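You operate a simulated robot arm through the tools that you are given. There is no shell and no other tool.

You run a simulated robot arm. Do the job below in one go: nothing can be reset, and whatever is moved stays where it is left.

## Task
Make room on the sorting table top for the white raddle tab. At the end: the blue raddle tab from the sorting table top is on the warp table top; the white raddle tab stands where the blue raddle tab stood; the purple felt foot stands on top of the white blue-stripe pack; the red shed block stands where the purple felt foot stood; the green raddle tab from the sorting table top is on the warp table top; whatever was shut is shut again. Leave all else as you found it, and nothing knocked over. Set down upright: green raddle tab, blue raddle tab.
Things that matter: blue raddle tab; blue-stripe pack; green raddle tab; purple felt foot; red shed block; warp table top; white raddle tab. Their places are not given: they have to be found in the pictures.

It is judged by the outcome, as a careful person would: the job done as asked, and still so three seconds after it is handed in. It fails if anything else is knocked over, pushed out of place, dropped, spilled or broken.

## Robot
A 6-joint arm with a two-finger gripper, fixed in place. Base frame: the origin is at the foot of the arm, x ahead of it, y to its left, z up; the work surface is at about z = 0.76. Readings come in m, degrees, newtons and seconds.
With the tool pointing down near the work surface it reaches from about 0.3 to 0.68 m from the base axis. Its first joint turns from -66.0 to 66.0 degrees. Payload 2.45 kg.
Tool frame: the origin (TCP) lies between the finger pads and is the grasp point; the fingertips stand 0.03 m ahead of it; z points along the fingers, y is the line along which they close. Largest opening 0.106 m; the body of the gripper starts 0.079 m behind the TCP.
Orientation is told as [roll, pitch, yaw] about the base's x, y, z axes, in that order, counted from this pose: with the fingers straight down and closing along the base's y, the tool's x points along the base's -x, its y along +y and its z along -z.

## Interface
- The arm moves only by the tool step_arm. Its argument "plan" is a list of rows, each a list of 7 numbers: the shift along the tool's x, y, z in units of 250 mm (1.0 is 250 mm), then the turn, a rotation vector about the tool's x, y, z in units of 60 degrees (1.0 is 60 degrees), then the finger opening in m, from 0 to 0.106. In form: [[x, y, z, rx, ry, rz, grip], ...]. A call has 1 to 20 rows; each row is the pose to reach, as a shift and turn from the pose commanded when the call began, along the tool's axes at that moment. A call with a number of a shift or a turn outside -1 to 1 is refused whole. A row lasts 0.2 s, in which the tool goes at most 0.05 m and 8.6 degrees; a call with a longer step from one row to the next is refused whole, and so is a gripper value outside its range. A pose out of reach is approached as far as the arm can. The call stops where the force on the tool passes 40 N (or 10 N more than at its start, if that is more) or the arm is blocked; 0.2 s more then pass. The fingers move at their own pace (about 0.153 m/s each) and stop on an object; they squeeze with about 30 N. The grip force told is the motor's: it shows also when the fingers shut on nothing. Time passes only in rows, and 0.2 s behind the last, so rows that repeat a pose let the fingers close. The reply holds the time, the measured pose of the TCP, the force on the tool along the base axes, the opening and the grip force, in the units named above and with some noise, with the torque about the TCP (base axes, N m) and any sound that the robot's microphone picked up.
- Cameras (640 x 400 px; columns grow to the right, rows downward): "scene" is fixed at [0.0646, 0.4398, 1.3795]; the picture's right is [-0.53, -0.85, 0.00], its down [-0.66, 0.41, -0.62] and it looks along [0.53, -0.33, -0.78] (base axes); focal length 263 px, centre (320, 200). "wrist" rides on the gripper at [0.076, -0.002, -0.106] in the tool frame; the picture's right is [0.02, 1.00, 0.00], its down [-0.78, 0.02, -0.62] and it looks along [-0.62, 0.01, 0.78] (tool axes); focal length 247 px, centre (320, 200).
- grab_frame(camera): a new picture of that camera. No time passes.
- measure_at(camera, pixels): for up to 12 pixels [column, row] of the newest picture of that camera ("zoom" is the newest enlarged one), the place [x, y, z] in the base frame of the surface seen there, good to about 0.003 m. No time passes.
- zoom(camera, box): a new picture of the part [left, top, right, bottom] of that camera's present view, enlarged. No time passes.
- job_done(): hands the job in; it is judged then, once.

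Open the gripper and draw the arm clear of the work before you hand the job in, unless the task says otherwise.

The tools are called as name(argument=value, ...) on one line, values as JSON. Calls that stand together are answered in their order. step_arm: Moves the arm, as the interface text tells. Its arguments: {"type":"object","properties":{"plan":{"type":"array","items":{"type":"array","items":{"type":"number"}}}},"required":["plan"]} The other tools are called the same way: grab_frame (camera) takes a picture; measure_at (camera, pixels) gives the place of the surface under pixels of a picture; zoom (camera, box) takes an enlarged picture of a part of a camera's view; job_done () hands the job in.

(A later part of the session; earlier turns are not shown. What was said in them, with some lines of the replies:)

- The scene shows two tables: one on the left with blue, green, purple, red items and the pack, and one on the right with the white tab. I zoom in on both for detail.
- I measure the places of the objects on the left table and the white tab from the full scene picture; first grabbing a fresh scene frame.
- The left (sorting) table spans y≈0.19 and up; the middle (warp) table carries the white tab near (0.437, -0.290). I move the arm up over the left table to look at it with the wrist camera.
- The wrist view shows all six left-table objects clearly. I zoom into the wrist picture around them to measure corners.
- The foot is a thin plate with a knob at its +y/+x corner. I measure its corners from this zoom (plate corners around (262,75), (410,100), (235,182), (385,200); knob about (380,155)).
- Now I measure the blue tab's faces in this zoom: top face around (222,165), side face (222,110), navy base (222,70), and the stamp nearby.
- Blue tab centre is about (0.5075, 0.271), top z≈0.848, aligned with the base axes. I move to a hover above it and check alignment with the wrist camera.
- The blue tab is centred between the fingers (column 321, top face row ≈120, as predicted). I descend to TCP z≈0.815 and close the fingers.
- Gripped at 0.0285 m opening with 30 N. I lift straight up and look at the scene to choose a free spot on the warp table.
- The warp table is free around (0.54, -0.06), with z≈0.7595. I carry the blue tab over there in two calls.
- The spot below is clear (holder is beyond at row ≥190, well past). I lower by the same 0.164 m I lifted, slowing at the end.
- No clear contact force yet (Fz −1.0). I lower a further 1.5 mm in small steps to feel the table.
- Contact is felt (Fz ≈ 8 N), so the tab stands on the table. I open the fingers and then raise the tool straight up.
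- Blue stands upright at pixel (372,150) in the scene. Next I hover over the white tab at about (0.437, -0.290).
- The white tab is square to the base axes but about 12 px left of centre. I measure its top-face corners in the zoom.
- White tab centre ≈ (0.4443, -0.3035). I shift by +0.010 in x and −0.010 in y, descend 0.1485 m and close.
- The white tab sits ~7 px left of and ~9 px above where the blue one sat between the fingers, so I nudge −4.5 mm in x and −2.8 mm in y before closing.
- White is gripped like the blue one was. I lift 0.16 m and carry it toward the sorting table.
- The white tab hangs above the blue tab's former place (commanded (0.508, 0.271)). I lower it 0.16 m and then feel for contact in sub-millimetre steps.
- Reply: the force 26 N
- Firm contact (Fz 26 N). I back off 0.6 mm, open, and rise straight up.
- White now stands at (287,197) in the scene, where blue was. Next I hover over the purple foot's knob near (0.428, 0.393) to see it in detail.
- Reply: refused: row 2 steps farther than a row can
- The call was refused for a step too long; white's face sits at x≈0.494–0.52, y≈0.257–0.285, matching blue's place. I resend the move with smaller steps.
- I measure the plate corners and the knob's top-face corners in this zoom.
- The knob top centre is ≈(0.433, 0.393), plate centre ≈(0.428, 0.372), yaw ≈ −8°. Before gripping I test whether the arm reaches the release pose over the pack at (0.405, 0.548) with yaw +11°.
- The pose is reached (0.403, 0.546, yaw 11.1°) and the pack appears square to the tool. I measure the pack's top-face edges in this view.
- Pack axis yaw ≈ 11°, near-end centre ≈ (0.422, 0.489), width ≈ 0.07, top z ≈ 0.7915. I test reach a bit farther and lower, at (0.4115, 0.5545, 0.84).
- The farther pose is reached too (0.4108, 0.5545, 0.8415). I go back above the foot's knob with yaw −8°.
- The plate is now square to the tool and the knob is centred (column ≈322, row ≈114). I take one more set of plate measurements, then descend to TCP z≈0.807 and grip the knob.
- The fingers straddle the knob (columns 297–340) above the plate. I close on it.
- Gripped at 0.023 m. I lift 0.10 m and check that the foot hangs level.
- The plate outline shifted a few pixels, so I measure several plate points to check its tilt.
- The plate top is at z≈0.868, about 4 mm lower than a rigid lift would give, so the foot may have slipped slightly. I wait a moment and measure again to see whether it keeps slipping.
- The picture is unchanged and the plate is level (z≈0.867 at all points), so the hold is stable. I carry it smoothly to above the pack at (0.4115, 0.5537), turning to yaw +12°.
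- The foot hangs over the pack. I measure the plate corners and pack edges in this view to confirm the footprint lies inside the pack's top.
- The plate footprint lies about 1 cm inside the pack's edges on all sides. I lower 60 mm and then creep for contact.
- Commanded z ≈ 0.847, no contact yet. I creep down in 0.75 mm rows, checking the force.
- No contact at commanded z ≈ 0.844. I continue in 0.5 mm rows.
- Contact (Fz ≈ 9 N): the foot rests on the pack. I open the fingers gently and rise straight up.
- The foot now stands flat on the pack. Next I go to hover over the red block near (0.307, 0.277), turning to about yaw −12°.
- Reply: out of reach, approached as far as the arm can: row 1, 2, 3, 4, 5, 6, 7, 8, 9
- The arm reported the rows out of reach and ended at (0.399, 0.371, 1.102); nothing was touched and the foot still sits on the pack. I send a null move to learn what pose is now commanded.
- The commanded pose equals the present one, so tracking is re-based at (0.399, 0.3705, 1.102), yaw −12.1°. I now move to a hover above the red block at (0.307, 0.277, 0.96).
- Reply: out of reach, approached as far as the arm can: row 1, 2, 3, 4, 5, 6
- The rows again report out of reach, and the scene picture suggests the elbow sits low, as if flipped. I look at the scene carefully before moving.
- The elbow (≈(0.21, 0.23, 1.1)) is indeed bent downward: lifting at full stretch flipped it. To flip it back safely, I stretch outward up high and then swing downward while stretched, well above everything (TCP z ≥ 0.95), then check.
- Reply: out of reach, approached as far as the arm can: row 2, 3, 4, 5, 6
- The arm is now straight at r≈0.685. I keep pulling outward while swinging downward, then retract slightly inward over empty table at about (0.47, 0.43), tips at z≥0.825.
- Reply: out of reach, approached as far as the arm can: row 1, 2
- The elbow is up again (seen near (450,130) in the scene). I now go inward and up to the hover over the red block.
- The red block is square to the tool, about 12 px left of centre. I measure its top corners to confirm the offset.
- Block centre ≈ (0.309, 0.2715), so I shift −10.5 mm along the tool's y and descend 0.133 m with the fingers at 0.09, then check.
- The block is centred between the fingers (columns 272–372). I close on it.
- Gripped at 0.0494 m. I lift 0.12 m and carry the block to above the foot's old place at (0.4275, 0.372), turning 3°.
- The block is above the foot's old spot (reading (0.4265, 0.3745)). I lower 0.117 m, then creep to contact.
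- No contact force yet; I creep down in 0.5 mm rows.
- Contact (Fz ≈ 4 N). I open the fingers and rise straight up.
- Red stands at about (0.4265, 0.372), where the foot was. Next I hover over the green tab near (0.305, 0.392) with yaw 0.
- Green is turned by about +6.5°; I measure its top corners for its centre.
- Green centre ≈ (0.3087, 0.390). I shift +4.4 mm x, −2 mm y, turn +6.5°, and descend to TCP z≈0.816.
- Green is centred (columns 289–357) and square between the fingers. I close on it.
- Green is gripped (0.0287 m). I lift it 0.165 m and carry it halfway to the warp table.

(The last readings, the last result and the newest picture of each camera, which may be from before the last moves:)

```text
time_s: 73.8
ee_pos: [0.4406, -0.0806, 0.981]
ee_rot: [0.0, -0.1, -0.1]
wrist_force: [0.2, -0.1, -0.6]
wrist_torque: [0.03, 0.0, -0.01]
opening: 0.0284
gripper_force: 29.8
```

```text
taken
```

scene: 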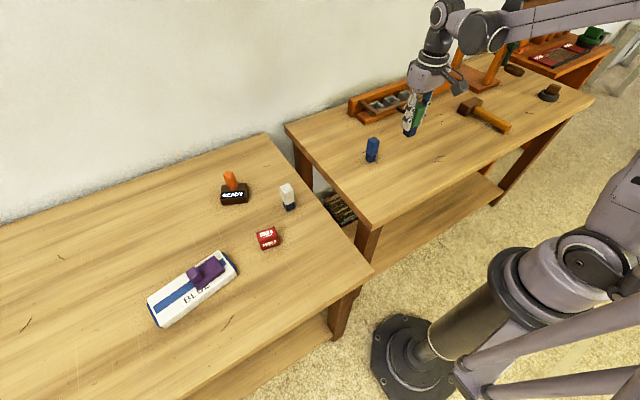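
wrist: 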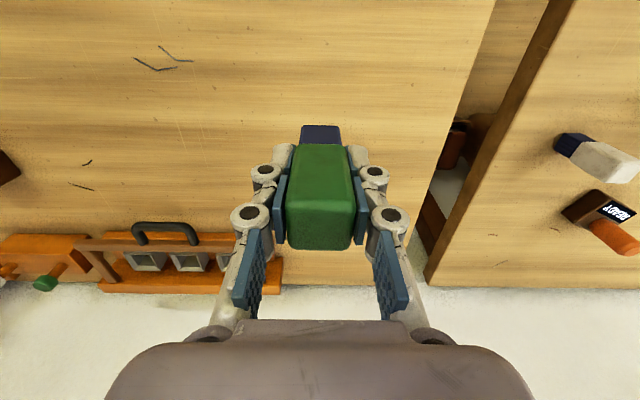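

Green hangs over (0.44, −0.08); blue stands 0.10 m further in x, clear of the fingers. I lower 0.163 m and then creep to contact.

step_arm(plan=[[0, 0, 0.1, 0, 0, 0, 0.015], [0, 0, 0.26, 0, 0, 0, 0.015], [0, 0, 0.42, 0, 0, 0, 0.015], [0, 0, 0.54, 0, 0, 0, 0.015], [0, 0, 0.61, 0, 0, 0, 0.015], [0, 0, 0.637, 0, 0, 0, 0.015], [0, 0, 0.646, 0, 0, 0, 0.015], [0, 0, 0.652, 0, 0, 0, 0.015], [0, 0, 0.652, 0, 0, 0, 0.015]])

```text
time_s: 75.8
ee_pos: [0.4399, -0.0777, 0.8171]
ee_rot: [-0.1, 0.0, 0.0]
wrist_force: [-0.5, -0.1, 0.6]
wrist_torque: [0.0, 0.03, 0.02]
opening: 0.0286
gripper_force: 30.2
```

No contact yet; I creep down in 0.5 mm rows.

step_arm(plan=[[0, 0, 0.002, 0, 0, 0, 0.015], [0, 0, 0.004, 0, 0, 0, 0.015], [0, 0, 0.006, 0, 0, 0, 0.015], [0, 0, 0.008, 0, 0, 0, 0.015], [0, 0, 0.008, 0, 0, 0, 0.015]])

```text
time_s: 77.0
ee_pos: [0.44, -0.0787, 0.8143]
ee_rot: [0.0, -0.1, 0.1]
wrist_force: [0.1, 0.6, 0.3]
wrist_torque: [0.03, -0.02, -0.04]
opening: 0.0287
gripper_force: 30.0
```

Still no contact force (Fz 0.3). I creep a bit further in 0.5 mm rows.

step_arm(plan=[[0, 0, 0.002, 0, 0, 0, 0.015], [0, 0, 0.004, 0, 0, 0, 0.015], [0, 0, 0.004, 0, 0, 0, 0.015]])

```text
time_s: 77.8
ee_pos: [0.4405, -0.0792, 0.814]
ee_rot: [-0.1, 0.0, 0.0]
wrist_force: [0.7, 0.4, 26.0]
wrist_torque: [-0.03, -0.07, 0.0]
opening: 0.0282
gripper_force: 30.0
```

Firm contact (Fz 26 N). I back off 0.5 mm, open, and rise straight up.

step_arm(plan=[[0, 0, -0.002, 0, 0, 0, 0.015], [0, 0, -0.002, 0, 0, 0, 0.015], [0, 0, -0.002, 0, 0, 0, 0.035], [0, 0, -0.002, 0, 0, 0, 0.06], [0, 0, -0.002, 0, 0, 0, 0.07], [0, 0, -0.1, 0, 0, 0, 0.07], [0, 0, -0.25, 0, 0, 0, 0.07], [0, 0, -0.42, 0, 0, 0, 0.07], [0, 0, -0.6, 0, 0, 0, 0.07], [0, 0, -0.7, 0, 0, 0, 0.07]])

grab_frame(camera="wrist")

grab_frame(camera="scene")

```text
time_s: 80.0
ee_pos: [0.4402, -0.0779, 0.9874]
ee_rot: [0.0, -0.1, 0.0]
wrist_force: [0.8, 0.0, 0.0]
wrist_torque: [0.01, 0.01, -0.02]
opening: 0.0701
gripper_force: 0.0
```

```text
taken
```

wrist: 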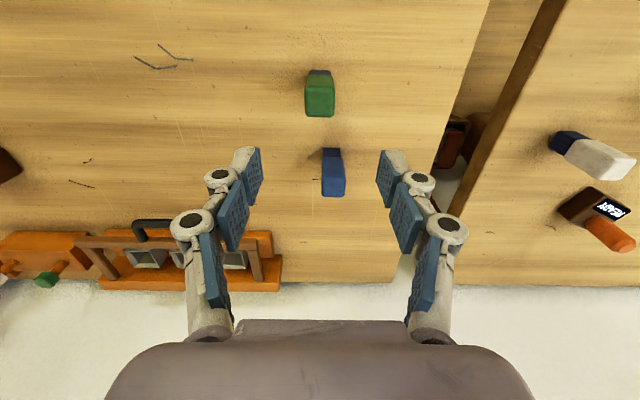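

```text
taken
```

scene: 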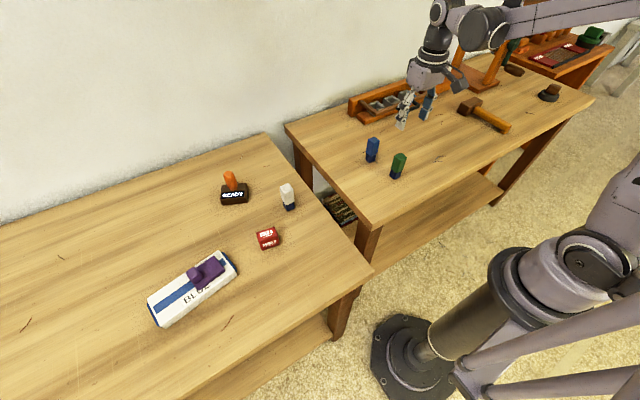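

Both tabs stand upright on the warp table at (372,150) and (398,165) in the scene. I draw the arm back to its starting pose with the gripper open, then verify everything.

step_arm(plan=[[0.08, 0.065, -0.09, 0, 0, 0, 0.08], [0.17, 0.14, -0.18, 0, 0, 0, 0.09], [0.26, 0.215, -0.27, 0, 0, 0, 0.1], [0.35, 0.29, -0.36, 0, 0, 0, 0.106], [0.428, 0.356, -0.436, 0, 0, 0, 0.106], [0.428, 0.356, -0.436, 0, 0, 0, 0.106], [0.428, 0.356, -0.436, 0, 0, 0, 0.106]])

grab_frame(camera="scene")

zoom(camera="scene", box=[130, 160, 340, 335])

zoom(camera="scene", box=[345, 120, 445, 190])

grab_frame(camera="wrist")

```text
time_s: 81.6
ee_pos: [0.3323, 0.0119, 1.0986]
ee_rot: [0.1, -0.1, 0.0]
wrist_force: [-1.1, 0.5, -0.4]
wrist_torque: [-0.01, 0.0, 0.0]
opening: 0.1059
gripper_force: 0.0
```

```text
taken
```

scene: 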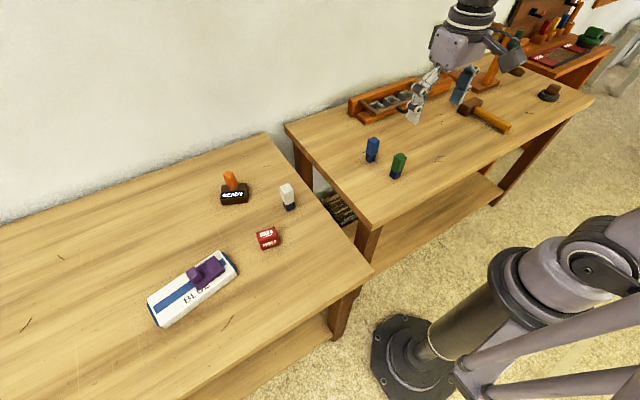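

```text
2.29 times, centred on (235, 248) of scene
```

zoom: 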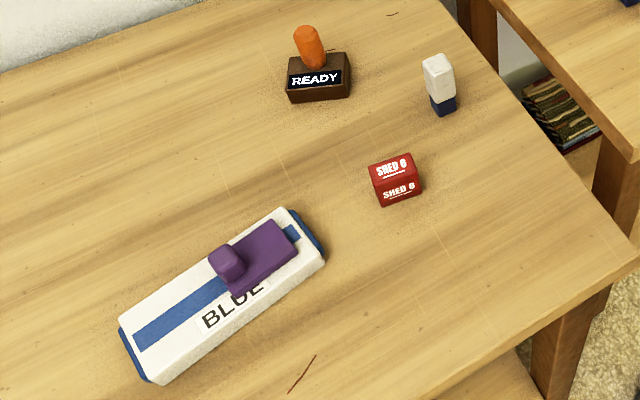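

```text
5.71 times, centred on (395, 155) of scene
```

zoom: 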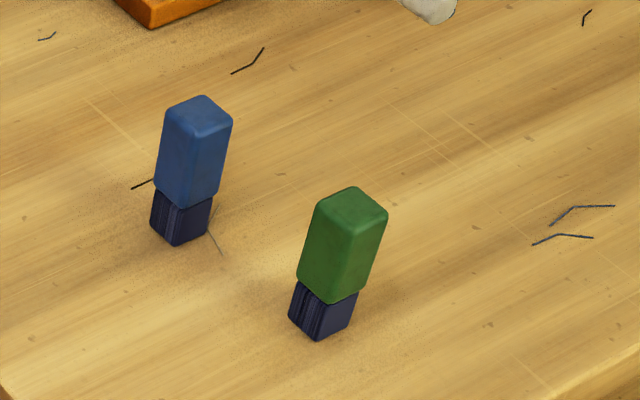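

```text
taken
```

wrist: 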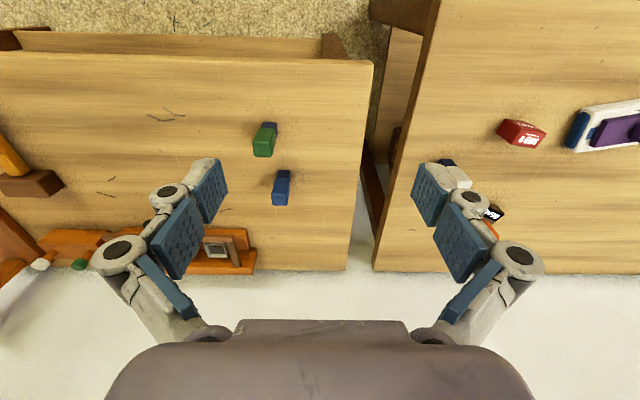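

The pictures show each item in its place. White is on blue's old spot at (287,197), red is on the foot's old spot at (267,238), and the foot lies flat on the pack. Blue and green stand upright on the warp table, and the pack and stamp look unmoved. The gripper is open and clear of the work, so I hand the job in.

job_done()

```text
The job is handed in.
```

The job is handed in, and the final pictures show everything where the task asked. I have not seen the judge's result.

| Item | Final place |
|---|---|
| Blue raddle tab | upright on the warp table top, about (0.54, -0.06) |
| Green raddle tab | upright on the warp table top, about (0.44, -0.08) |
| White raddle tab | upright where the blue tab stood, about (0.508, 0.271) |
| Purple felt foot | flat on top of the blue-stripe pack, about 1 cm inside its edges |
| Red shed block | where the felt foot stood, about (0.4265, 0.372) |

- **Warp table:** I took the middle table to be the warp table. There is a third table farther right, but it is out of the arm's reach.
- **Shut things:** Nothing was opened, so nothing needed shutting again.
- **Elbow flip:** Right after I set the foot down, the arm's elbow flipped downward at full stretch and it moved off its commanded path. I brought it back over clear space. The pictures showed nothing touched or moved.

The arm is back at its starting pose with the gripper open.
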